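You operate a simulated robot arm through the tools that you are given. There is no shell and no other tool.

You are at the controls of a simulated robot arm. One attempt, no reset.

Task
Blend what's in the mixer, fill the small grey pot and stand it in the green saucer.
Fine: rock the crank to and fro; two steel scoops of the blend; put the scoop back; leave the other grey pots; spill none. Set down upright: steel scoop.

It is judged by the outcome, as a careful person would: the job done as asked, and still so three seconds after it is handed in. It fails if anything else is knocked over, pushed out of place, dropped, spilled or broken.

Robot
A 7-joint arm with a fingered hand, fixed in place. Base frame: the origin is on the floor under the middle of its stand, x ahead of it, y to its left, z up; the work surface is at about z = 0.86. Units: m, degrees, N and s.
With the tool pointing down near the work surface it reaches from about 0.2 to 0.8 m from the base axis. Its first joint turns from -166.0 to 166.0 degrees. Payload 4.9 kg.
The tool frame sits at the grasp point between the pads (the TCP): z along the fingers, y along the line on which they close. The tips reach 0.032 m beyond it. The gripper opens to 0.192 m; its body begins 0.089 m behind the TCP. The gripper is a hand of 3 fingers: y runs from the thumb to the fingers, the wrist lies at [0, 0, -0.267] in the tool frame, and closing takes about 1.5 s.
Orientation is told as [roll, pitch, yaw] about the base's x, y, z axes, in that order, counted from this pose: with the fingers straight down and closing along the base's y, the tool's x points along the base's -x, its y along +y and its z along -z.

Tools
- The arm moves only by the tool step_arm. Its argument "plan" is a list of rows, each a list of 2 entries, a list of its own where there are three numbers: the shift along the base's x, y, z in m, then the turn, a rotation vector about the base's x, y, z in degrees. In form: [[[dx, dy, dz], [wx, wy, wz]], ...]. A call has 1 to 20 rows; each row shifts and turns the commanded pose from where the row before left it. "grip" is the gripper command, from -1 (fully open) to 1 (shut), values between in proportion, set as the call begins (left out, the last holds). A row lasts 0.2 s, in which the tool goes at most 0.05 m and 8.6 degrees; a call with a longer step from one row to the next is refused whole, and so is a gripper value outside its range. A pose out of reach is approached as far as the arm can. The call stops where the force on the tool passes 50 N (or 10 N more than at its start, if that is more) or the arm is blocked; 0.2 s more then pass. The fingers move at their own pace (about 0.153 m/s each) and stop on an object; they squeeze with about 29 N. The grip force told is the motor's: it shows also when the fingers shut on nothing. Time passes only in rows, and 0.2 s behind the last, so rows that do not move let the fingers close. It gives the time, the measured TCP pose, the force on the tool (base axes), the opening and the grip force at its end, in the units of the frame above (readings bear some noise), with the torque about the TCP (base axes, N m) and any sound that the robot's microphone picked up.
- Cameras (640 x 400 px; columns grow to the right, rows downward): "scene" is fixed at [0.0511, 0.6432, 1.6215]; the picture's right is [-0.49, -0.87, 0.00], its down [-0.58, 0.33, -0.75] and it looks along [0.65, -0.36, -0.67] (base axes); focal length 339 px, centre (320, 200). "wrist" rides on the gripper at [0.08, -0.046, -0.113] in the tool frame; the picture's right is [0.50, 0.87, 0.00], its down [-0.67, 0.39, -0.63] and it looks along [-0.55, 0.32, 0.78] (tool axes); focal length 226 px, centre (320, 200). There is no depth. A picture from a camera that has moved, and an enlarged one, comes with that camera's place and axes in the base frame and with its lens. The place of the scene camera against the robot may be out by one fixed shift of up to 0.012 m in any direction.
- snapshot(camera): a new picture of that camera. No time passes.
- curl_fingers(finger1, finger2, thumb_bend): sets how far each is bent, from 0 (flat) to 1 (curled in); at 0.3 the hand is open as for a grip, at 0.7 the pads meet at the TCP. One left out holds its place. A second passes; each finger stops where it meets its share of the squeeze, and holds until it gets a number again. A gripper value or a shape takes the hand back. It gives what a move gives, with no picture; readings hold the bend of each and the force on the fingers (four entries, about 0 where the hand has none), thumb and palm.
- set_grasp(shape): the hand has 3 fingers and takes this shape, open, in about a second: jaw (thumb against the fingers, like two jaws); tri (thumb and two fingers); tip (a fingertip pinch); poke (one finger out to press); point (the index stretched); flat (the hand flat); cup (the hand cupped); fist (a fist). The gripper value then closes the fingers along that shape, each until it touches; the sizes above hold for jaw. It gives what a move gives, with no picture.
- zoom(camera, box): a new picture of the part [left, top, right, bottom] of that camera's present view, enlarged. No time passes.
- job_done(): hands the job in; it is judged then, once.

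Nothing tells you positions but the pictures and the camera data. Unless the task says otherwise, let go and move clear before handing in.

The tools are called after "Request:" as a command line: name --argument value ..., lists and objects as JSON in quotes. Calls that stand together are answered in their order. step_arm: Moves the arm, as the interface text tells. Its arguments: {"type":"object","properties":{"plan":{"type":"array","items":{"type":"array"}},"grip":{"type":"number"}},"required":["plan"]} The other tools are called the same way: set_grasp (shape) gives the hand a shape; curl_fingers (finger1, finger2, thumb_bend) moves the fingers one by one; snapshot (camera) takes a picture; zoom (camera, box) takes an enlarged picture of a part of a camera's view; job_done () hands the job in.

At the start:

```text
time_s: 0.0
tool_pos: [0.5287, 0.1467, 1.2184]
tool_rot: [0.0, 0.0, 0.0]
ft_force: [0.0, 0.6, -0.6]
torque: [0.0, 0.0, 0.0]
opening: 0.1918
grasp_force: 0.1
shape: jaw
bend: [0.3, 0.3, 0.3]
finger forces: [0.1, 0.1, 0.0, 0.1, 0.0, 0.1]
```

scene: 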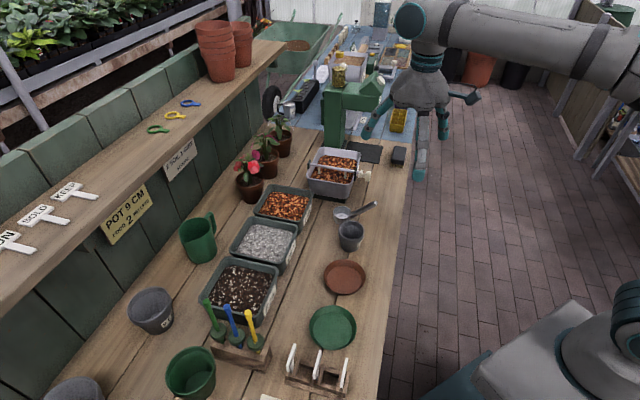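
wrist: 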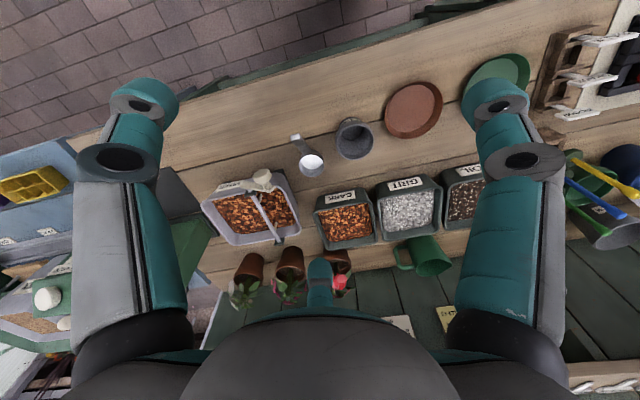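

I see a potting bench with a mixer (a grey tub with a crank), three bins, a steel scoop, a small grey pot, a brown saucer and a green saucer. I'll zoom in to find each one before moving.

Request:
zoom --camera "scene" --box '[280, 130, 440, 230]'

Request:
zoom --camera "scene" --box '[280, 220, 440, 320]'

Request:
zoom --camera "scene" --box '[40, 280, 360, 400]'

Request:
zoom --camera "wrist" --box '[190, 100, 450, 262]'

Request:
zoom --camera "scene" --box '[80, 150, 240, 250]'

```text
4.00 times, centred on (360, 180) of scene
camera zoom: at [0.0511, 0.6432, 1.6215], right [-0.49, -0.87, 0.0], down [-0.58, 0.33, -0.75], along [0.65, -0.36, -0.67], focal length 1355 px, centre (160, 280)
```

zoom: 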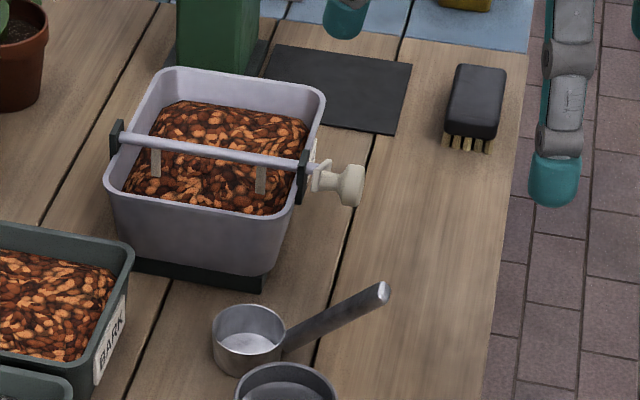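

```text
4.00 times, centred on (360, 270) of scene
camera zoom: at [0.0511, 0.6432, 1.6215], right [-0.49, -0.87, 0.0], down [-0.58, 0.33, -0.75], along [0.65, -0.36, -0.67], focal length 1355 px, centre (160, -80)
```

zoom: 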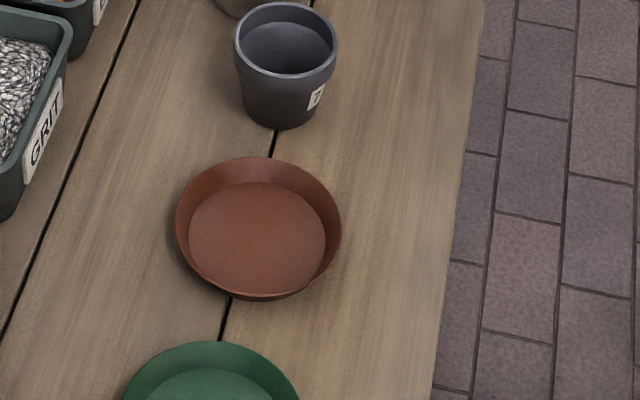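

```text
2.00 times, centred on (200, 340) of scene
camera zoom: at [0.0511, 0.6432, 1.6215], right [-0.49, -0.87, 0.0], down [-0.58, 0.33, -0.75], along [0.65, -0.36, -0.67], focal length 678 px, centre (560, -80)
```

zoom: 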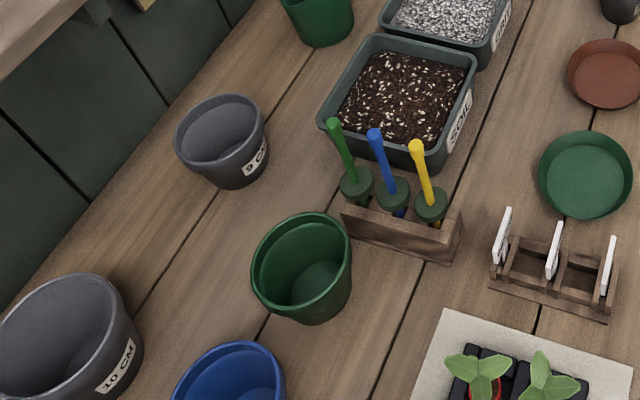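

```text
2.46 times, centred on (320, 181) of wrist
camera zoom: at [0.4506, 0.1007, 1.3309], right [-0.5, 0.87, 0.0], down [0.67, 0.39, 0.63], along [0.55, 0.32, -0.78], focal length 556 px, centre (320, 247)
```

zoom: 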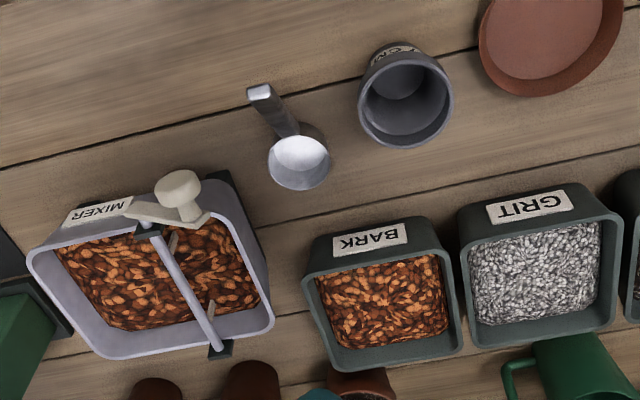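

```text
4.00 times, centred on (160, 200) of scene
camera zoom: at [0.0511, 0.6432, 1.6215], right [-0.49, -0.87, 0.0], down [-0.58, 0.33, -0.75], along [0.65, -0.36, -0.67], focal length 1355 px, centre (960, 200)
```

zoom: 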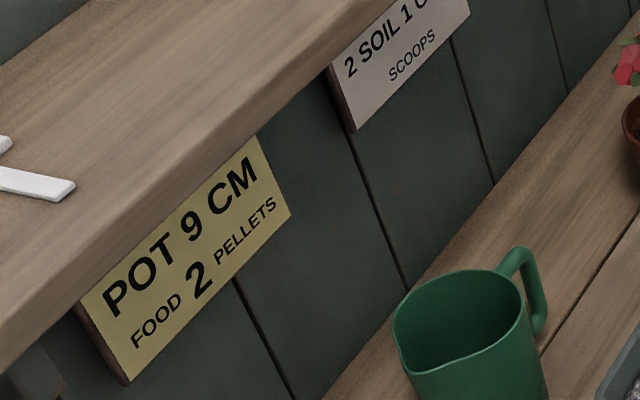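

The bench runs at about 45° to the base axes, with the mixer at the far end of reach near (0.85, 0.14). I'll look closer at the crank and scoop before I decide on grasps.

Request:
zoom --camera "scene" --box '[335, 155, 391, 190]'

Request:
zoom --camera "wrist" --box '[200, 155, 312, 225]'

Request:
zoom --camera "wrist" --box '[270, 110, 382, 180]'

Request:
zoom --camera "scene" --box '[320, 190, 392, 235]'

```text
11.43 times, centred on (363, 172) of scene
camera zoom: at [0.0511, 0.6432, 1.6215], right [-0.49, -0.87, 0.0], down [-0.58, 0.33, -0.75], along [0.65, -0.36, -0.67], focal length 3872 px, centre (-171, 514)
```

zoom: 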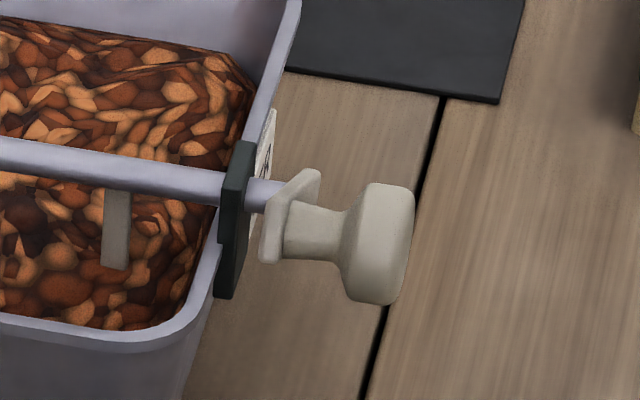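

```text
5.71 times, centred on (256, 190) of wrist
camera zoom: at [0.4506, 0.1007, 1.3309], right [-0.5, 0.87, 0.0], down [0.67, 0.39, 0.63], along [0.55, 0.32, -0.78], focal length 1292 px, centre (686, 257)
```

zoom: 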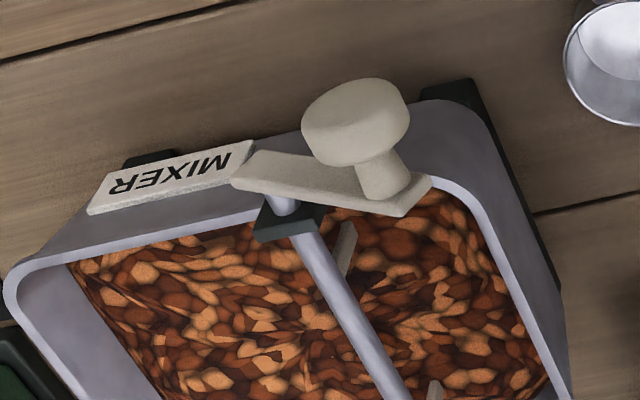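

```text
5.71 times, centred on (326, 145) of wrist
camera zoom: at [0.4506, 0.1007, 1.3309], right [-0.5, 0.87, 0.0], down [0.67, 0.39, 0.63], along [0.55, 0.32, -0.78], focal length 1292 px, centre (286, 514)
```

zoom: 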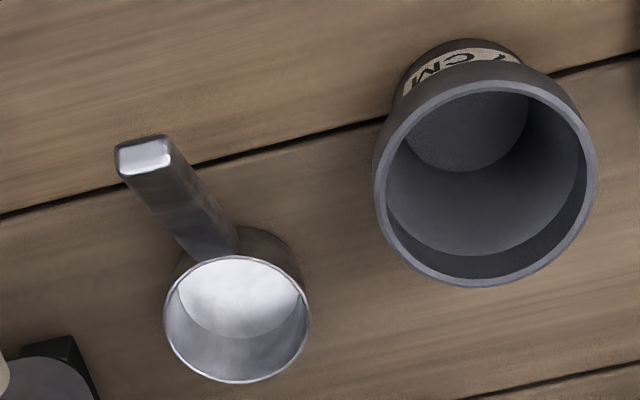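

```text
8.89 times, centred on (356, 212) of scene
camera zoom: at [0.0511, 0.6432, 1.6215], right [-0.49, -0.87, 0.0], down [-0.58, 0.33, -0.75], along [0.65, -0.36, -0.67], focal length 3012 px, centre (0, 89)
```

zoom: 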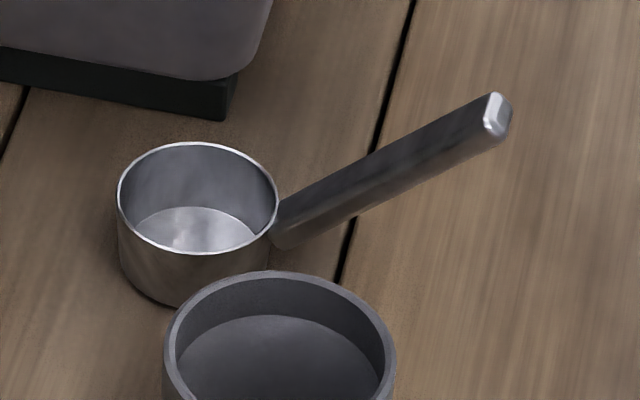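

The crank knob faces the front at about (0.70, 0.12, 0.98), on an arm roughly 6 cm from the shaft end at (0.76, 0.115, 0.957). Next I'll look at the hand in the scene view to see how the fingers are spaced.

Request:
zoom --camera "scene" --box '[340, 20, 500, 120]'

Request:
zoom --camera "scene" --box '[340, 80, 500, 180]'

```text
4.00 times, centred on (420, 70) of scene
camera zoom: at [0.0511, 0.6432, 1.6215], right [-0.49, -0.87, 0.0], down [-0.58, 0.33, -0.75], along [0.65, -0.36, -0.67], focal length 1355 px, centre (-80, 720)
```

zoom: 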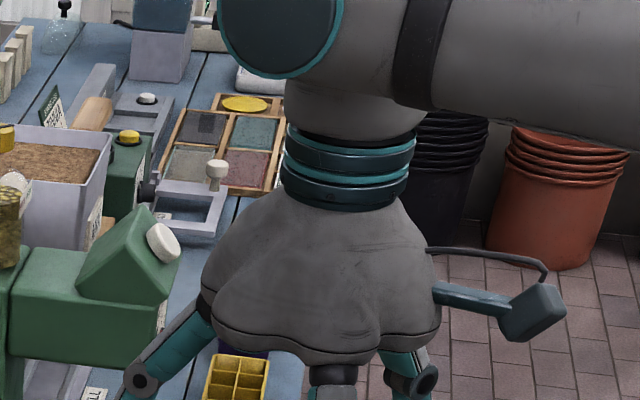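

```text
4.00 times, centred on (420, 130) of scene
camera zoom: at [0.0511, 0.6432, 1.6215], right [-0.49, -0.87, 0.0], down [-0.58, 0.33, -0.75], along [0.65, -0.36, -0.67], focal length 1355 px, centre (-80, 480)
```

zoom: 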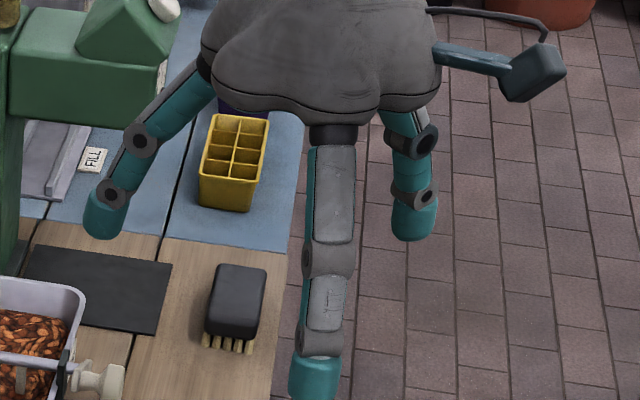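

The hand is a large three-finger gripper. I'll try the pinch shapes in free air and look, because I need to know how they would hold a thin handle or knob.

Request:
set_grasp --shape "tip"

Request:
step_arm --plan '[[[0, 0, 0], [0, 0, 0]], [[0, 0, 0], [0, 0, 0]], [[0, 0, 0], [0, 0, 0]], [[0, 0, 0], [0, 0, 0]], [[0, 0, 0], [0, 0, 0]], [[0, 0, 0], [0, 0, 0]], [[0, 0, 0], [0, 0, 0]], [[0, 0, 0], [0, 0, 0]]]' --grip 0.6

Request:
snapshot --camera "wrist"

Request:
zoom --camera "scene" --box '[340, 60, 500, 160]'

```text
time_s: 0.9
tool_pos: [0.5293, 0.1467, 1.216]
tool_rot: [0.0, 0.0, 0.1]
ft_force: [-0.5, -0.7, 0.1]
torque: [-0.04, -0.01, 0.02]
opening: 0.1918
grasp_force: 0.1
shape: tip
bend: [0.3, 0.3, 0.3]
finger forces: [0.0, 0.1, 0.0, 0.0, 0.0, 0.0]
```

```text
time_s: 2.7
tool_pos: [0.529, 0.1463, 1.2181]
tool_rot: [0.0, 0.1, 0.0]
ft_force: [0.3, 0.8, 0.1]
torque: [0.01, 0.04, 0.03]
opening: 0.0389
grasp_force: 0.0
shape: tip
bend: [0.77, 0.77, 0.7]
finger forces: [0.0, 0.0, 0.0, 0.1, 0.1, 0.0]
```

```text
taken
camera wrist: at [0.4506, 0.1007, 1.3308], right [-0.5, 0.87, 0.0], down [0.67, 0.39, 0.63], along [0.55, 0.32, -0.78], focal length 226 px, centre (320, 200)
```

wrist: 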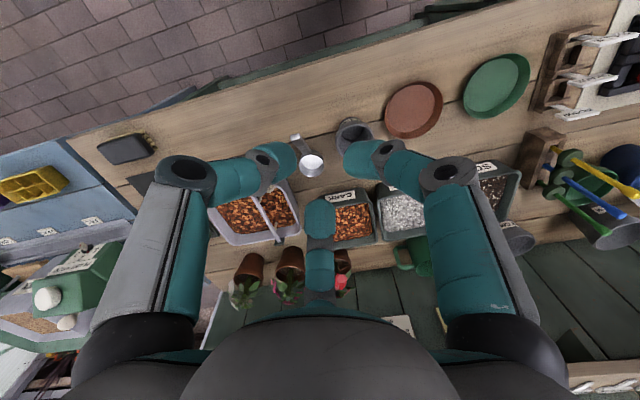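

```text
4.00 times, centred on (420, 110) of scene
camera zoom: at [0.0511, 0.6432, 1.6215], right [-0.49, -0.87, 0.0], down [-0.58, 0.33, -0.75], along [0.65, -0.36, -0.67], focal length 1355 px, centre (-80, 560)
```

zoom: 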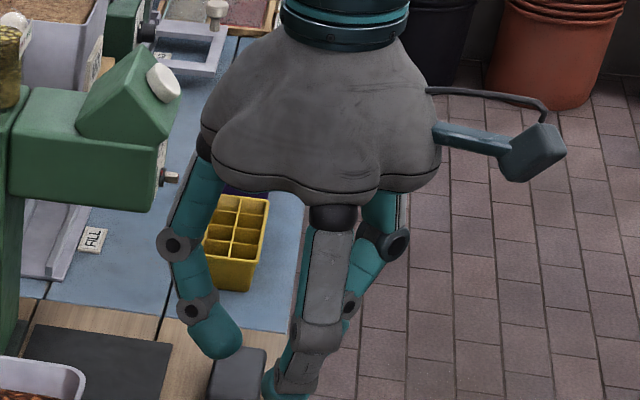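

In "tip" the two fingers sit either side of the thumb's line. I'll compare "tri" and "jaw" when nearly shut.

Request:
step_arm --plan '[[[0, 0, 0], [0, 0, 0]], [[0, 0, 0], [0, 0, 0]], [[0, 0, 0], [0, 0, 0]], [[0, 0, 0], [0, 0, 0]], [[0, 0, 0], [0, 0, 0]]]' --grip 1.0

Request:
zoom --camera "wrist" --box '[160, 100, 480, 300]'

Request:
set_grasp --shape "tri"

Request:
zoom --camera "wrist" --box '[0, 0, 640, 400]'

Request:
step_arm --plan '[[[0, 0, 0], [0, 0, 0]], [[0, 0, 0], [0, 0, 0]], [[0, 0, 0], [0, 0, 0]], [[0, 0, 0], [0, 0, 0]], [[0, 0, 0], [0, 0, 0]], [[0, 0, 0], [0, 0, 0]], [[0, 0, 0], [0, 0, 0]], [[0, 0, 0], [0, 0, 0]]]' --grip 1.0

Request:
zoom --camera "wrist" --box '[160, 100, 480, 300]'

Request:
set_grasp --shape "jaw"

Request:
step_arm --plan '[[[0, 0, 0], [0, 0, 0]], [[0, 0, 0], [0, 0, 0]], [[0, 0, 0], [0, 0, 0]], [[0, 0, 0], [0, 0, 0]], [[0, 0, 0], [0, 0, 0]], [[0, 0, 0], [0, 0, 0]], [[0, 0, 0], [0, 0, 0]], [[0, 0, 0], [0, 0, 0]]]' --grip 1.0

Request:
zoom --camera "wrist" --box '[160, 100, 480, 300]'

```text
time_s: 3.9
tool_pos: [0.5293, 0.1454, 1.2185]
tool_rot: [-0.1, 0.0, -0.1]
ft_force: [-0.5, 0.3, -0.5]
torque: [-0.02, 0.02, 0.03]
opening: 0.0
grasp_force: 28.9
shape: tip
bend: [0.7, 0.7, 0.7]
finger forces: [0.1, 0.0, 0.1, 0.1, 0.0, 0.0]
```

```text
2.00 times, centred on (320, 200) of wrist
camera zoom: at [0.4506, 0.1007, 1.3308], right [-0.5, 0.87, 0.0], down [0.67, 0.39, 0.63], along [0.55, 0.32, -0.78], focal length 452 px, centre (320, 200)
```

zoom: 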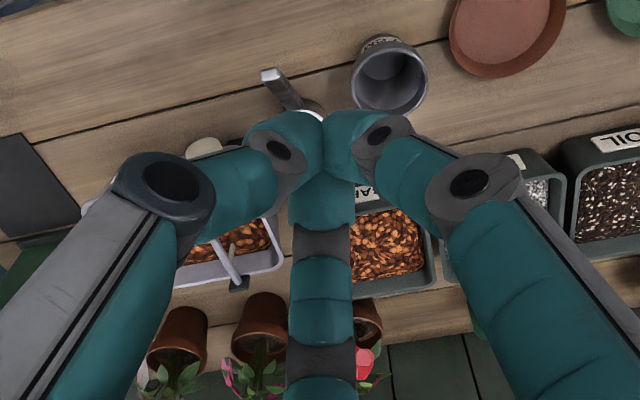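

```text
time_s: 4.8
tool_pos: [0.5297, 0.1462, 1.2172]
tool_rot: [0.0, 0.1, 0.1]
ft_force: [-0.8, 0.0, 0.4]
torque: [-0.01, -0.01, 0.01]
opening: 0.192
grasp_force: 0.0
shape: tri
bend: [0.3, 0.3, 0.3]
finger forces: [0.0, 0.0, 0.0, 0.0, 0.1, 0.1]
```

```text
1.00 times, centred on (320, 200) of wrist (not enlarged: the box is as wide or as high as the picture)
camera zoom: at [0.4506, 0.1007, 1.3308], right [-0.5, 0.87, 0.0], down [0.67, 0.39, 0.63], along [0.55, 0.32, -0.78], focal length 226 px, centre (320, 200)
```

zoom: 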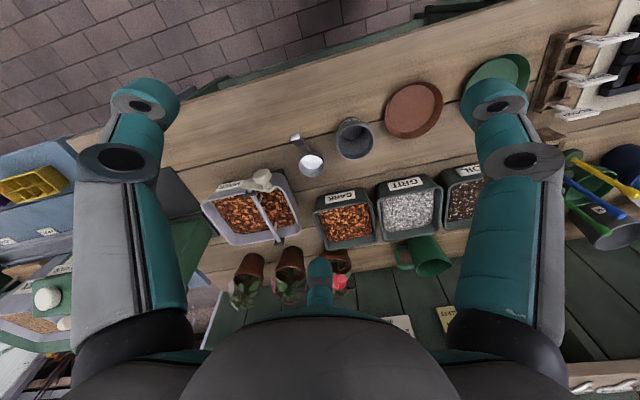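

```text
time_s: 6.6
tool_pos: [0.5303, 0.1464, 1.2176]
tool_rot: [0.0, 0.0, 0.0]
ft_force: [0.3, 0.2, 0.3]
torque: [0.02, -0.01, 0.03]
opening: 0.0002
grasp_force: 29.1
shape: tri
bend: [0.7, 0.7, 0.7]
finger forces: [0.0, 0.0, 0.0, 0.0, 0.0, 0.1]
```

```text
2.00 times, centred on (320, 200) of wrist
camera zoom: at [0.4506, 0.1007, 1.3308], right [-0.5, 0.87, 0.0], down [0.67, 0.39, 0.63], along [0.55, 0.32, -0.78], focal length 452 px, centre (320, 200)
```

zoom: 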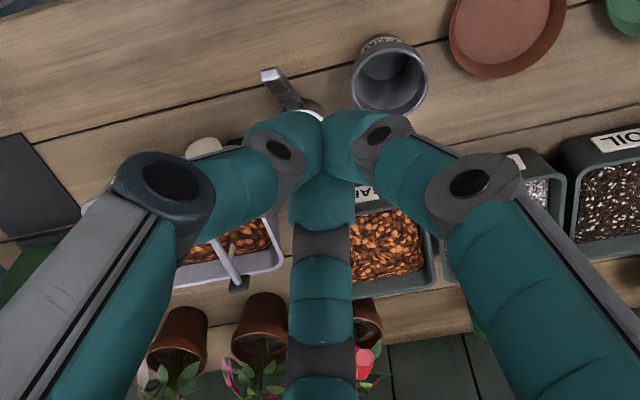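

```text
time_s: 7.5
tool_pos: [0.5283, 0.145, 1.2165]
tool_rot: [0.0, 0.0, 0.0]
ft_force: [0.0, 0.4, 0.1]
torque: [-0.01, 0.02, 0.02]
opening: 0.1921
grasp_force: 0.0
shape: jaw
bend: [0.3, 0.3, 0.3]
finger forces: [0.1, 0.0, 0.1, 0.1, 0.1, 0.0]
```

```text
time_s: 9.3
tool_pos: [0.5297, 0.1464, 1.2166]
tool_rot: [0.0, 0.0, 0.1]
ft_force: [-0.3, -0.3, 0.4]
torque: [0.01, 0.02, -0.01]
opening: 0.0001
grasp_force: 29.5
shape: jaw
bend: [0.7, 0.7, 0.7]
finger forces: [0.0, 0.0, 0.0, 0.0, 0.0, 0.1]
```

```text
2.00 times, centred on (320, 200) of wrist
camera zoom: at [0.4506, 0.1007, 1.3308], right [-0.5, 0.87, 0.0], down [0.67, 0.39, 0.63], along [0.55, 0.32, -0.78], focal length 452 px, centre (320, 200)
```

zoom: 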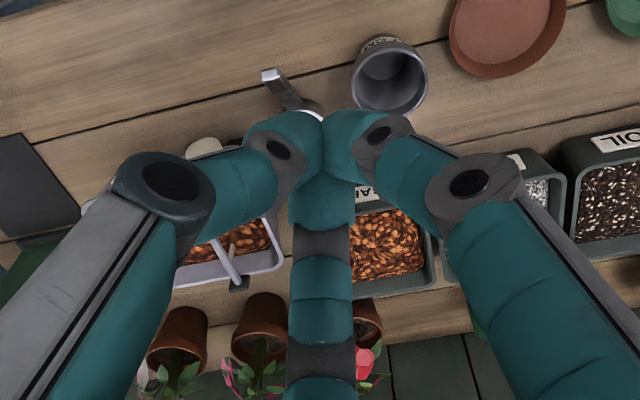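

All shapes close the three fingers centrally like a chuck, with the thumb at -y and fingers at ±x/+y. I'll open and move over toward the mixer for a better view.

Request:
step_arm --plan '[[[0.02, -0.03, 0], [0, 0, 0]], [[0.025, -0.035, 0], [0, 0, 0]], [[0.025, -0.03, 0], [0, 0, 0]], [[0, 0, 0], [0, 0, 0]], [[0, 0, 0], [0, 0, 0]]]' --grip -1

Request:
snapshot --camera "wrist"

Request:
zoom --camera "wrist" --box '[180, 80, 500, 280]'

```text
time_s: 10.5
tool_pos: [0.5999, 0.0487, 1.2163]
tool_rot: [0.1, 0.1, 0.1]
ft_force: [-0.4, -0.6, 0.1]
torque: [0.0, -0.02, 0.0]
opening: 0.192
grasp_force: 0.1
shape: jaw
bend: [0.3, 0.3, 0.3]
finger forces: [0.1, 0.1, 0.1, 0.0, 0.0, 0.0]
```

```text
taken
camera wrist: at [0.5213, 0.0036, 1.3302], right [-0.5, 0.87, 0.0], down [0.67, 0.39, 0.63], along [0.55, 0.32, -0.78], focal length 226 px, centre (320, 200)
```

wrist: 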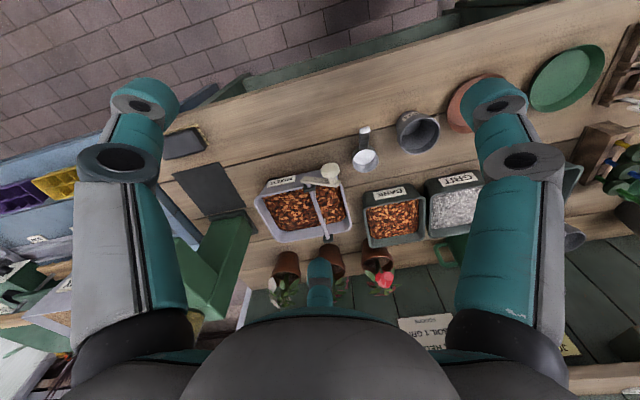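

```text
2.00 times, centred on (340, 180) of wrist
camera zoom: at [0.5213, 0.0036, 1.3302], right [-0.5, 0.87, 0.0], down [0.67, 0.39, 0.63], along [0.55, 0.32, -0.78], focal length 452 px, centre (280, 240)
```

zoom: 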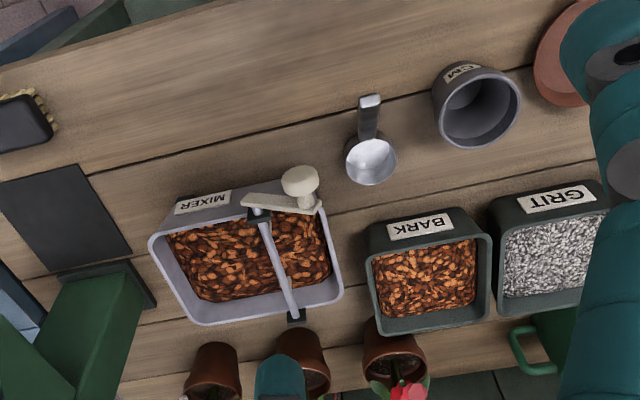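

Request:
zoom --camera "wrist" --box '[240, 150, 400, 250]'

Request:
zoom --camera "scene" --box '[295, 140, 375, 190]'

```text
4.00 times, centred on (320, 200) of wrist
camera zoom: at [0.5213, 0.0036, 1.3302], right [-0.5, 0.87, 0.0], down [0.67, 0.39, 0.63], along [0.55, 0.32, -0.78], focal length 904 px, centre (320, 200)
```

zoom: 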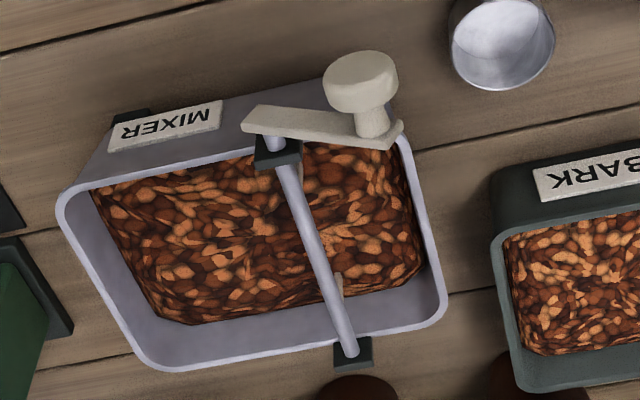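

```text
8.00 times, centred on (335, 165) of scene
camera zoom: at [0.0511, 0.6432, 1.6215], right [-0.49, -0.87, 0.0], down [-0.58, 0.33, -0.75], along [0.65, -0.36, -0.67], focal length 2710 px, centre (200, 480)
```

zoom: 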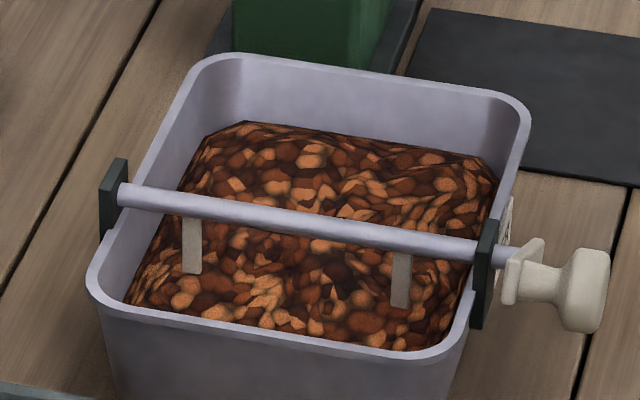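

The tub spans roughly e1 0.39–0.58 and e2 0.63–0.78 in bench axes (45° frame), with the shaft nearer the pot side. Now I'll check the profile of the fingers when caged for the knob.

Request:
step_arm --plan '[[[0, 0, 0], [0, 0, 0]], [[0, 0, 0], [0, 0, 0]], [[0, 0, 0], [0, 0, 0]], [[0, 0, 0], [0, 0, 0]], [[0, 0, 0], [0, 0, 0]], [[0, 0, 0], [0, 0, 0]]]' --grip 0.6

Request:
zoom --camera "scene" --box '[370, 60, 530, 160]'

Request:
zoom --camera "wrist" --box '[160, 100, 480, 300]'

Request:
snapshot --camera "scene"

```text
time_s: 11.9
tool_pos: [0.6005, 0.0495, 1.2171]
tool_rot: [0.1, 0.0, -0.1]
ft_force: [-0.5, 0.0, 0.0]
torque: [0.02, 0.03, -0.01]
opening: 0.0388
grasp_force: 0.1
shape: jaw
bend: [0.77, 0.77, 0.7]
finger forces: [0.0, 0.0, 0.0, 0.1, 0.0, 0.1]
```

```text
4.00 times, centred on (450, 110) of scene
camera zoom: at [0.0511, 0.6432, 1.6215], right [-0.49, -0.87, 0.0], down [-0.58, 0.33, -0.75], along [0.65, -0.36, -0.67], focal length 1355 px, centre (-200, 560)
```

zoom: 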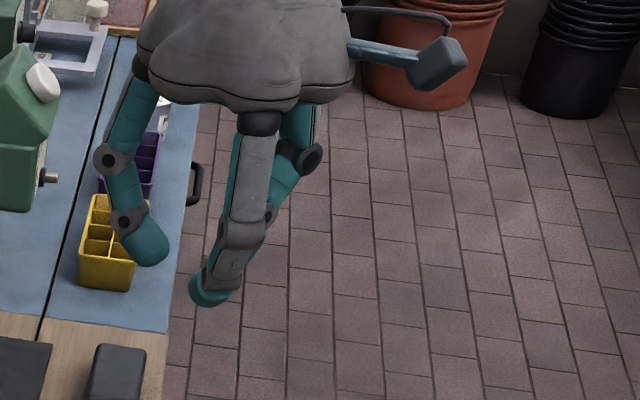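

```text
2.00 times, centred on (320, 200) of wrist
camera zoom: at [0.5212, 0.0038, 1.3302], right [-0.5, 0.87, 0.0], down [0.67, 0.39, 0.63], along [0.55, 0.32, -0.78], focal length 452 px, centre (320, 200)
```

zoom: 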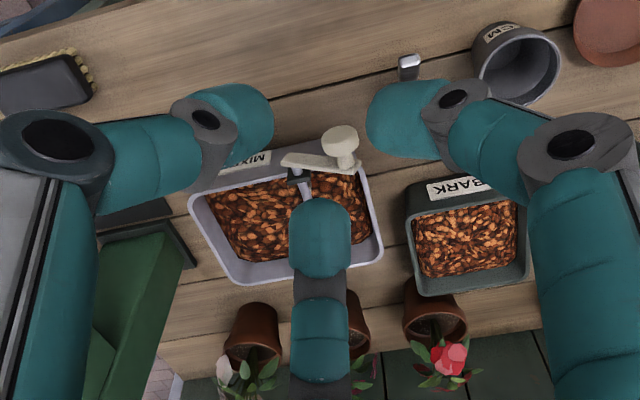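

```text
taken
```

scene: 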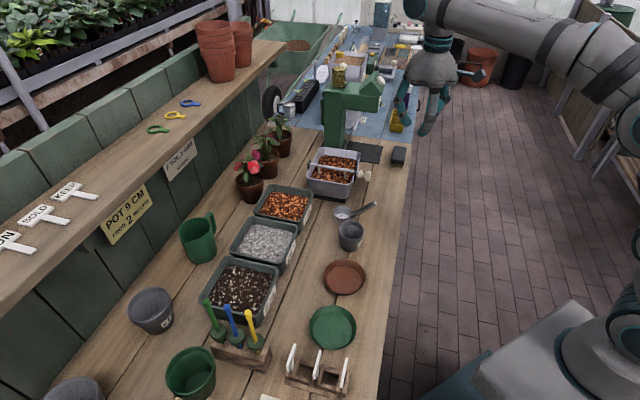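

I'd like the camera on top once the tool is tilted forward along the bench depth, which needs about 195° of yaw. I'll test in free air whether the arm follows that.

Request:
step_arm --plan '[[[0, 0, 0], [0, 0, 8]], [[0, 0, 0], [0, 0, 8]], [[0, 0, 0], [0, 0, 8]], [[0, 0, 0], [0, 0, 8]], [[0, 0, 0], [0, 0, 8]], [[0, 0, 0], [0, 0, 8]], [[0, 0, 0], [0, 0, 8]], [[0, 0, 0], [0, 0, 8]], [[0, 0, 0], [0, 0, 8]], [[0, 0, 0], [0, 0, 8]], [[0, 0, 0], [0, 0, 8]], [[0, 0, 0], [0, 0, 0]], [[0, 0, 0], [0, 0, 0]]]'

```text
time_s: 14.7
tool_pos: [0.5989, 0.0511, 1.2178]
tool_rot: [0.0, 0.0, 88.0]
ft_force: [0.2, 0.3, 0.3]
torque: [-0.01, 0.02, 0.0]
opening: 0.0388
grasp_force: 0.1
shape: jaw
bend: [0.77, 0.77, 0.7]
finger forces: [0.0, 0.0, 0.1, 0.0, 0.0, 0.0]
```

It followed to 88° yaw. I'll keep turning the same way toward 195°.

Request:
step_arm --plan '[[[0, 0, 0], [0, 0, 8]], [[0, 0, 0], [0, 0, 8]], [[0, 0, 0], [0, 0, 8]], [[0, 0, 0], [0, 0, 8]], [[0, 0, 0], [0, 0, 8]], [[0, 0, 0], [0, 0, 8]], [[0, 0, 0], [0, 0, 8]], [[0, 0, 0], [0, 0, 8]], [[0, 0, 0], [0, 0, 8]], [[0, 0, 0], [0, 0, 0]], [[0, 0, 0], [0, 0, 0]]]'

```text
time_s: 17.1
tool_pos: [0.597, 0.0613, 1.2187]
tool_rot: [0.0, 0.3, 95.3]
ft_force: [0.1, -0.7, -0.6]
torque: [-0.02, 0.03, -0.02]
opening: 0.0385
grasp_force: 0.1
shape: jaw
bend: [0.77, 0.77, 0.7]
finger forces: [0.0, 0.0, 0.0, 0.0, 0.0, 0.1]
out of reach, approached as far as the arm can: row 1, 2, 3, 4, 5, 6, 7, 8, 9
```

The wrist roll stops near +95° yaw, so I'll use a different roll: yaw about +15°, with the camera below after the tilt. Now I'll unwind the commanded yaw and check.

Request:
step_arm --plan '[[[0, 0, 0], [0, 0, -8]], [[0, 0, 0], [0, 0, -8]], [[0, 0, 0], [0, 0, -8]], [[0, 0, 0], [0, 0, -8]], [[0, 0, 0], [0, 0, -8]], [[0, 0, 0], [0, 0, -8]], [[0, 0, 0], [0, 0, -8]], [[0, 0, 0], [0, 0, -8]], [[0, 0, 0], [0, 0, 0]], [[0, 0, 0], [0, 0, 0]]]'

```text
time_s: 19.3
tool_pos: [0.5971, 0.0616, 1.218]
tool_rot: [0.0, 0.2, 31.2]
ft_force: [-0.2, -0.2, 0.5]
torque: [-0.01, 0.02, -0.01]
opening: 0.0384
grasp_force: 0.1
shape: jaw
bend: [0.77, 0.77, 0.7]
finger forces: [0.1, 0.0, 0.0, 0.0, 0.1, 0.0]
```

Request:
step_arm --plan '[[[0, 0, 0], [0, 0, -8]], [[0, 0, 0], [0, 0, -8.2]], [[0, 0, 0], [5.303, -5.303, 0]], [[0, 0, 0], [5.303, -5.303, 0]], [[0, 0, 0], [5.303, -5.303, 0]], [[0, 0, 0], [5.303, -5.303, 0]], [[0, 0, 0], [5.303, -5.303, 0]], [[0, 0, 0], [5.303, -5.303, 0]], [[0, 0, 0], [5.303, -5.303, 0]], [[0, 0, 0], [5.303, -5.303, 0]], [[0, 0, 0], [0, 0, 0]], [[0, 0, 0], [0, 0, 0]]]'

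Request:
snapshot --camera "scene"

Request:
snapshot --camera "wrist"

```text
time_s: 21.9
tool_pos: [0.5967, 0.0618, 1.2181]
tool_rot: [40.7, -48.5, -3.8]
ft_force: [-0.2, -0.9, 0.9]
torque: [-0.02, 0.03, -0.03]
opening: 0.0386
grasp_force: 0.1
shape: jaw
bend: [0.77, 0.77, 0.7]
finger forces: [0.1, 0.0, 0.1, 0.0, 0.0, 0.0]
```

```text
taken
```

scene: 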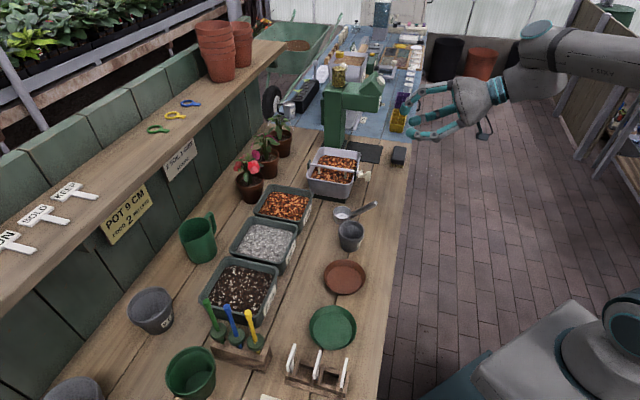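

```text
taken
camera wrist: at [0.4968, -0.0392, 1.1952], right [-0.71, 0.71, 0.0], down [-0.11, -0.11, 0.99], along [0.7, 0.7, 0.16], focal length 226 px, centre (320, 200)
```

wrist: 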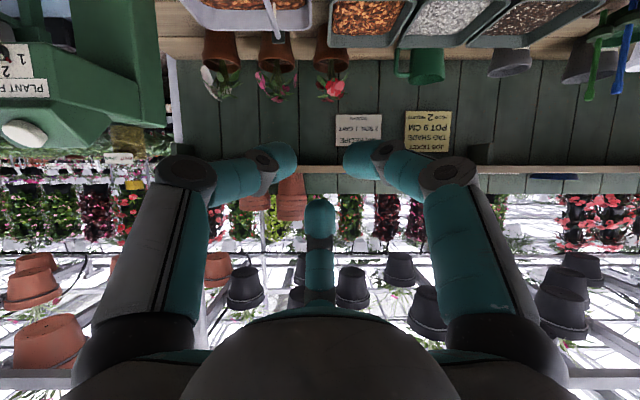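

The tilt works. For the crank I'll roll the hand so one finger points down and two up, which keeps them clear of the scoop handle, and flatten the tilt to about 15° before lowering in front of the knob.

Request:
step_arm --plan '[[[0.003, -0.002, 0], [4.59, 4.59, -3.75]], [[0.003, -0.002, 0], [4.59, 4.59, -3.75]], [[0.003, -0.002, 0], [4.59, 4.59, -3.75]], [[0.003, -0.002, 0], [4.59, 4.59, -3.75]], [[0.003, -0.002, 0], [4.59, 4.59, -3.75]], [[0.002, -0.002, 0], [4.59, 4.59, -3.75]], [[0.002, -0.002, 0], [4.59, 4.59, -3.75]], [[0.002, -0.001, 0], [4.59, 4.59, -3.75]], [[0, 0, 0], [5.303, -5.303, 0]], [[0, 0, 0], [5.303, -5.303, 0]], [[0, 0, -0.04], [0, 0, 0]], [[0, 0, -0.04], [0, 0, 0]], [[0, 0, 0], [0, 0, 0]], [[0, 0, 0], [0, 0, 0]]]'

Request:
snapshot --camera "scene"

Request:
snapshot --camera "wrist"

```text
time_s: 24.9
tool_pos: [0.6161, 0.0461, 1.1381]
tool_rot: [74.9, 0.1, -44.9]
ft_force: [-0.5, -0.9, 0.0]
torque: [-0.03, -0.04, -0.02]
opening: 0.0386
grasp_force: 0.1
shape: jaw
bend: [0.77, 0.77, 0.7]
finger forces: [0.0, 0.0, 0.0, 0.0, 0.0, 0.0]
```

```text
taken
```

scene: 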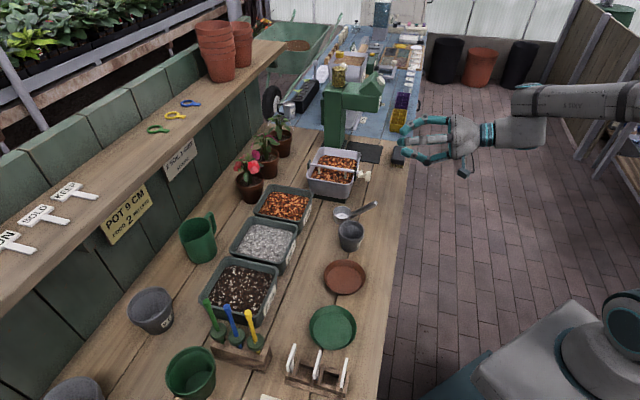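

```text
taken
camera wrist: at [0.4749, 0.0169, 1.1228], right [-0.2, 0.51, 0.84], down [0.12, -0.83, 0.54], along [0.97, 0.2, 0.1], focal length 226 px, centre (320, 200)
```

wrist: 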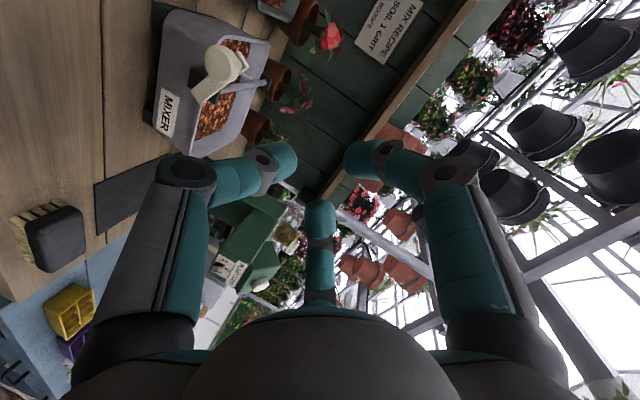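

Request:
zoom --camera "wrist" --box '[130, 0, 290, 100]'

Request:
zoom --camera "scene" --box '[320, 100, 480, 200]'

```text
4.00 times, centred on (210, 50) of wrist
camera zoom: at [0.4749, 0.0169, 1.1228], right [-0.2, 0.51, 0.84], down [0.12, -0.83, 0.54], along [0.97, 0.2, 0.1], focal length 904 px, centre (760, 800)
```

zoom: 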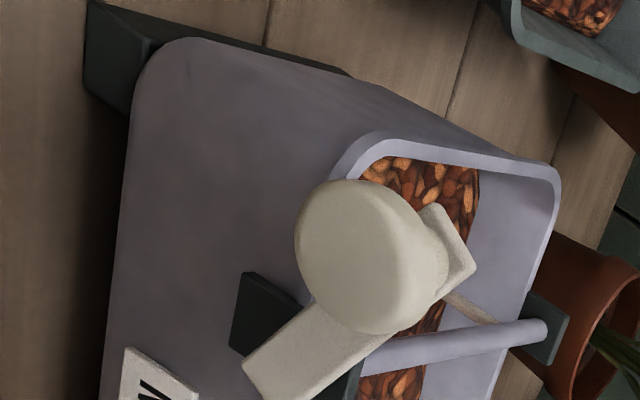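

```text
4.00 times, centred on (400, 150) of scene
camera zoom: at [0.0511, 0.6432, 1.6215], right [-0.49, -0.87, 0.0], down [-0.58, 0.33, -0.75], along [0.65, -0.36, -0.67], focal length 1355 px, centre (0, 400)
```

zoom: 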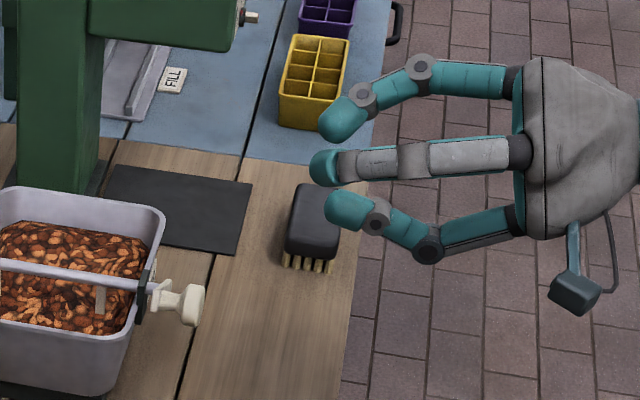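

The new view confirms the knob head at about (0.695, 0.122, 0.988). I'll widen the cage slightly and drop to knob height, still well short of it.

Request:
step_arm --plan '[[[0.001, -0.001, -0.04], [0, 0, 0]], [[0, 0, -0.04], [0, 0, 0]], [[0, 0, -0.04], [0, 0, 0]], [[0, 0, -0.025], [0, 0, 0]], [[0, 0, 0], [0, 0, 0]], [[0, 0, 0], [0, 0, 0]]]' --grip 0.5

Request:
snapshot --camera "wrist"

Request:
zoom --camera "scene" --box '[320, 120, 480, 220]'

```text
time_s: 26.3
tool_pos: [0.6187, 0.0475, 0.9914]
tool_rot: [74.9, 0.0, -44.7]
ft_force: [-0.2, -0.3, 0.6]
torque: [0.0, 0.01, -0.01]
opening: 0.0475
grasp_force: 0.0
shape: jaw
bend: [0.78, 0.78, 0.7]
finger forces: [0.1, 0.1, 0.0, 0.1, 0.0, 0.1]
```

```text
taken
camera wrist: at [0.4766, 0.0189, 0.9772], right [-0.2, 0.51, 0.84], down [0.12, -0.83, 0.54], along [0.97, 0.2, 0.1], focal length 226 px, centre (320, 200)
```

wrist: 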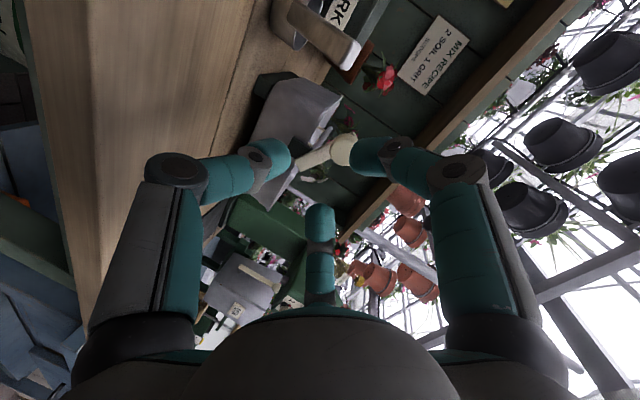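

```text
4.00 times, centred on (400, 170) of scene
camera zoom: at [0.0511, 0.6432, 1.6215], right [-0.49, -0.87, 0.0], down [-0.58, 0.33, -0.75], along [0.65, -0.36, -0.67], focal length 1355 px, centre (0, 320)
```

zoom: 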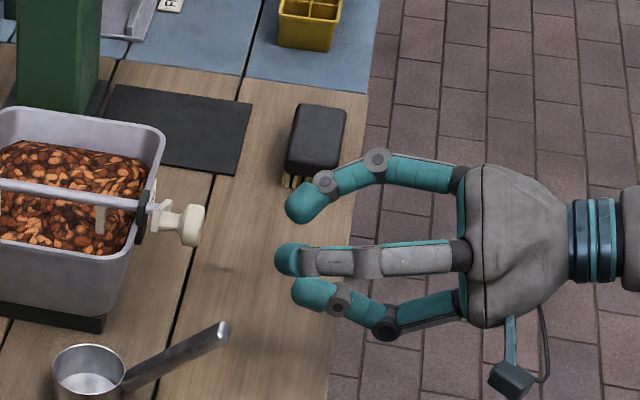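

Request:
zoom --camera "wrist" --box '[280, 110, 376, 170]'

```text
6.67 times, centred on (328, 140) of wrist
camera zoom: at [0.4766, 0.0189, 0.9772], right [-0.2, 0.51, 0.84], down [0.12, -0.83, 0.54], along [0.97, 0.2, 0.1], focal length 1507 px, centre (267, 600)
```

zoom: 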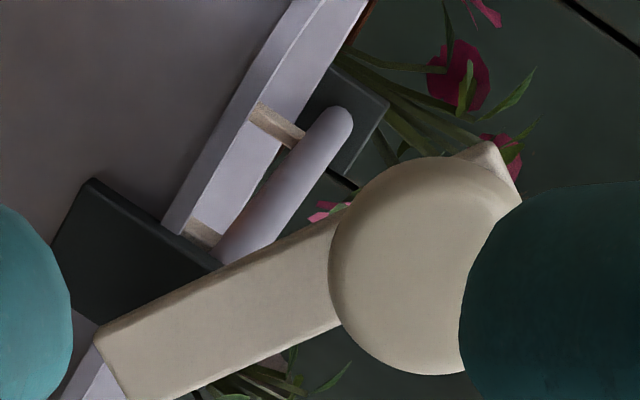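

The knob axis lines up with the hand axis. Advancing so the fingertips surround the knob head without touching the crank arm.

Request:
step_arm --plan '[[[0.015, 0.015, 0.0046], [0, 0, 0]], [[0.015, 0.015, 0], [0, 0, 0]], [[0.015, 0.015, 0], [0, 0, 0]], [[0.0157, 0.0158, 0], [0, 0, 0]], [[0, 0, 0], [0, 0, 0]], [[0, 0, 0], [0, 0, 0]]]'

Request:
snapshot --camera "wrist"

Request:
zoom --camera "scene" --box '[320, 130, 448, 210]'

```text
time_s: 27.7
tool_pos: [0.6791, 0.1065, 0.9968]
tool_rot: [74.9, 0.1, -44.8]
ft_force: [-0.4, 0.0, 0.6]
torque: [0.02, 0.04, 0.01]
opening: 0.0477
grasp_force: 0.1
shape: jaw
bend: [0.78, 0.78, 0.7]
finger forces: [0.0, 0.0, 0.0, 0.0, 0.1, 0.0]
```

```text
taken
camera wrist: at [0.5385, 0.0784, 0.9816], right [-0.2, 0.51, 0.84], down [0.12, -0.83, 0.54], along [0.97, 0.2, 0.1], focal length 226 px, centre (320, 200)
```

wrist: 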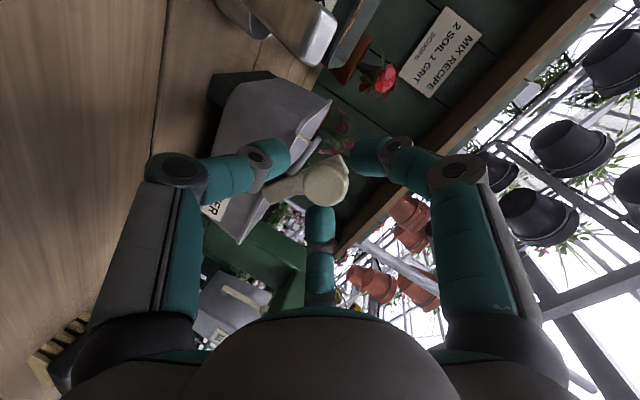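

```text
5.00 times, centred on (384, 170) of scene
camera zoom: at [0.0511, 0.6432, 1.6215], right [-0.49, -0.87, 0.0], down [-0.58, 0.33, -0.75], along [0.65, -0.36, -0.67], focal length 1694 px, centre (0, 350)
```

zoom: 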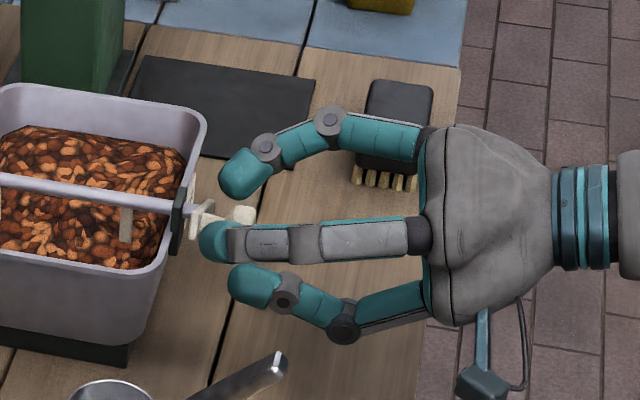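

The knob sits centred inside the three fingertips with no contact. Now I'll carry it gently along its arc up to the top and watch force and picture.

Request:
step_arm --plan '[[[0.0045, -0.0045, 0.0084], [0, 0, 0]], [[0.0054, -0.0054, 0.0071], [0, 0, 0]], [[0.0062, -0.0062, 0.0059], [0, 0, 0]], [[0.0069, -0.0069, 0.0042], [0, 0, 0]], [[0.0071, -0.0071, 0.0026], [0, 0, 0]], [[0.0074, -0.0074, 0.0009], [0, 0, 0]], [[0, 0, 0], [0, 0, 0]]]'

Request:
snapshot --camera "wrist"

Request:
zoom --camera "scene" --box '[290, 130, 418, 210]'

```text
time_s: 29.3
tool_pos: [0.7171, 0.0691, 1.0256]
tool_rot: [74.9, -0.1, -44.8]
ft_force: [-0.2, -0.1, -0.3]
torque: [0.0, 0.0, -0.01]
opening: 0.0478
grasp_force: 0.1
shape: jaw
bend: [0.78, 0.78, 0.7]
finger forces: [0.1, 0.0, 0.0, 0.0, 0.0, 0.0]
```

```text
taken
camera wrist: at [0.5772, 0.0398, 1.0115], right [-0.2, 0.51, 0.84], down [0.12, -0.83, 0.54], along [0.97, 0.2, 0.1], focal length 226 px, centre (320, 200)
```

wrist: 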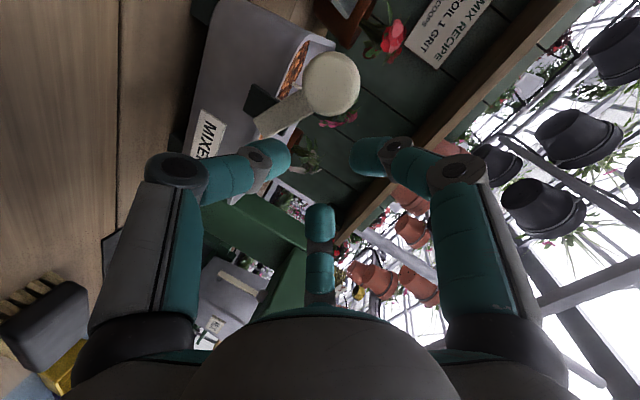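

```text
5.00 times, centred on (354, 170) of scene
camera zoom: at [0.0511, 0.6432, 1.6215], right [-0.49, -0.87, 0.0], down [-0.58, 0.33, -0.75], along [0.65, -0.36, -0.67], focal length 1694 px, centre (150, 350)
```

zoom: 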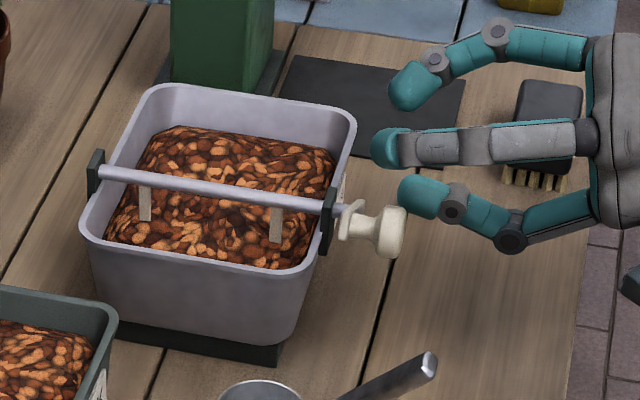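

The knob slipped out between two fingers because the cage was too loose, and nothing was disturbed. I'll measure the crank again from this nearer view before gripping it more tightly.

Request:
zoom --camera "wrist" --box '[200, 20, 392, 140]'

Request:
zoom --camera "scene" --box '[340, 155, 388, 185]'

```text
3.33 times, centred on (296, 80) of wrist
camera zoom: at [0.5772, 0.0398, 1.0115], right [-0.2, 0.51, 0.84], down [0.12, -0.83, 0.54], along [0.97, 0.2, 0.1], focal length 754 px, centre (400, 600)
```

zoom: 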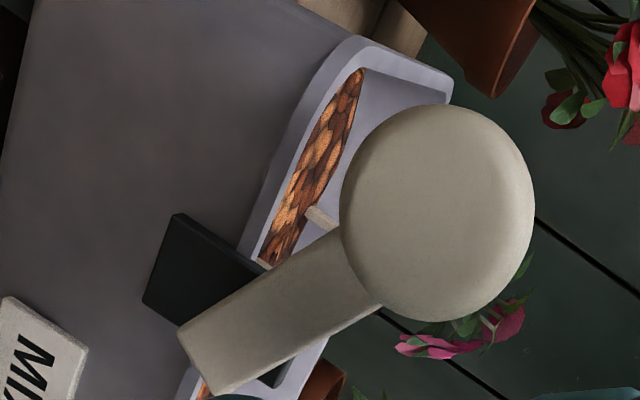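

```text
13.33 times, centred on (364, 170) of scene
camera zoom: at [0.0511, 0.6432, 1.6215], right [-0.49, -0.87, 0.0], down [-0.58, 0.33, -0.75], along [0.65, -0.36, -0.67], focal length 4518 px, centre (-267, 600)
```

zoom: 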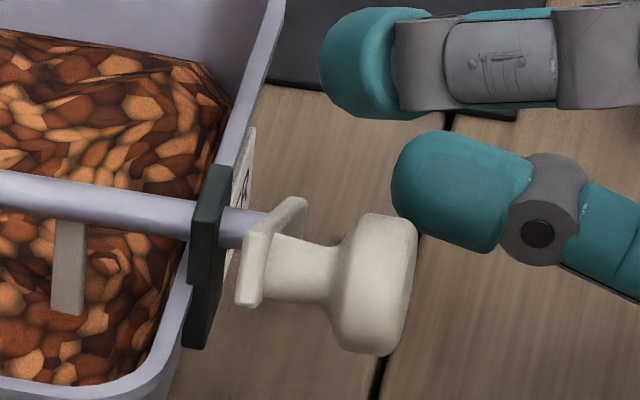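

The knob head is about 34 mm across, so my cage was too wide. I'll back straight out, realign in front of the knob and grip it firmly this time.

Request:
step_arm --plan '[[[-0.025, -0.025, 0], [0, 0, 0]], [[-0.025, -0.025, 0], [0, 0, 0]], [[-0.02, 0.02, -0.015], [0, 0, 0]], [[-0.0195, 0.0185, -0.0145], [0, 0, 0]], [[0, 0, 0], [0, 0, 0]], [[0, 0, 0], [0, 0, 0]]]' --grip 0.45

Request:
zoom --camera "wrist" --box '[240, 100, 400, 200]'

```text
time_s: 30.7
tool_pos: [0.6279, 0.057, 0.9983]
tool_rot: [74.9, -0.1, -44.6]
ft_force: [-0.4, 0.8, 0.7]
torque: [-0.04, 0.0, 0.01]
opening: 0.0525
grasp_force: 0.0
shape: jaw
bend: [0.49, 0.49, 0.7]
finger forces: [0.0, 0.0, 0.0, 0.0, 0.0, 0.0]
```

```text
4.00 times, centred on (320, 150) of wrist
camera zoom: at [0.4864, 0.0284, 0.9837], right [-0.2, 0.51, 0.84], down [0.12, -0.83, 0.54], along [0.97, 0.2, 0.1], focal length 904 px, centre (320, 400)
```

zoom: 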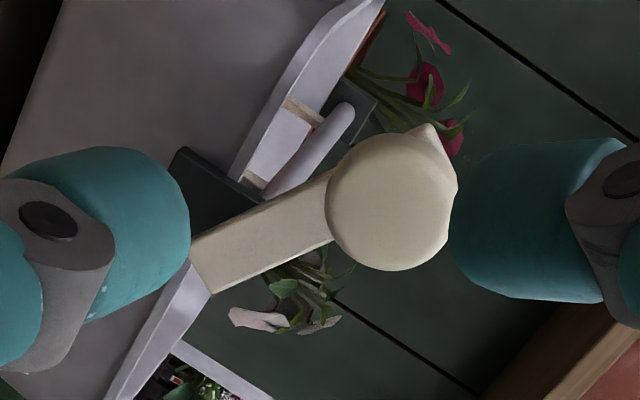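

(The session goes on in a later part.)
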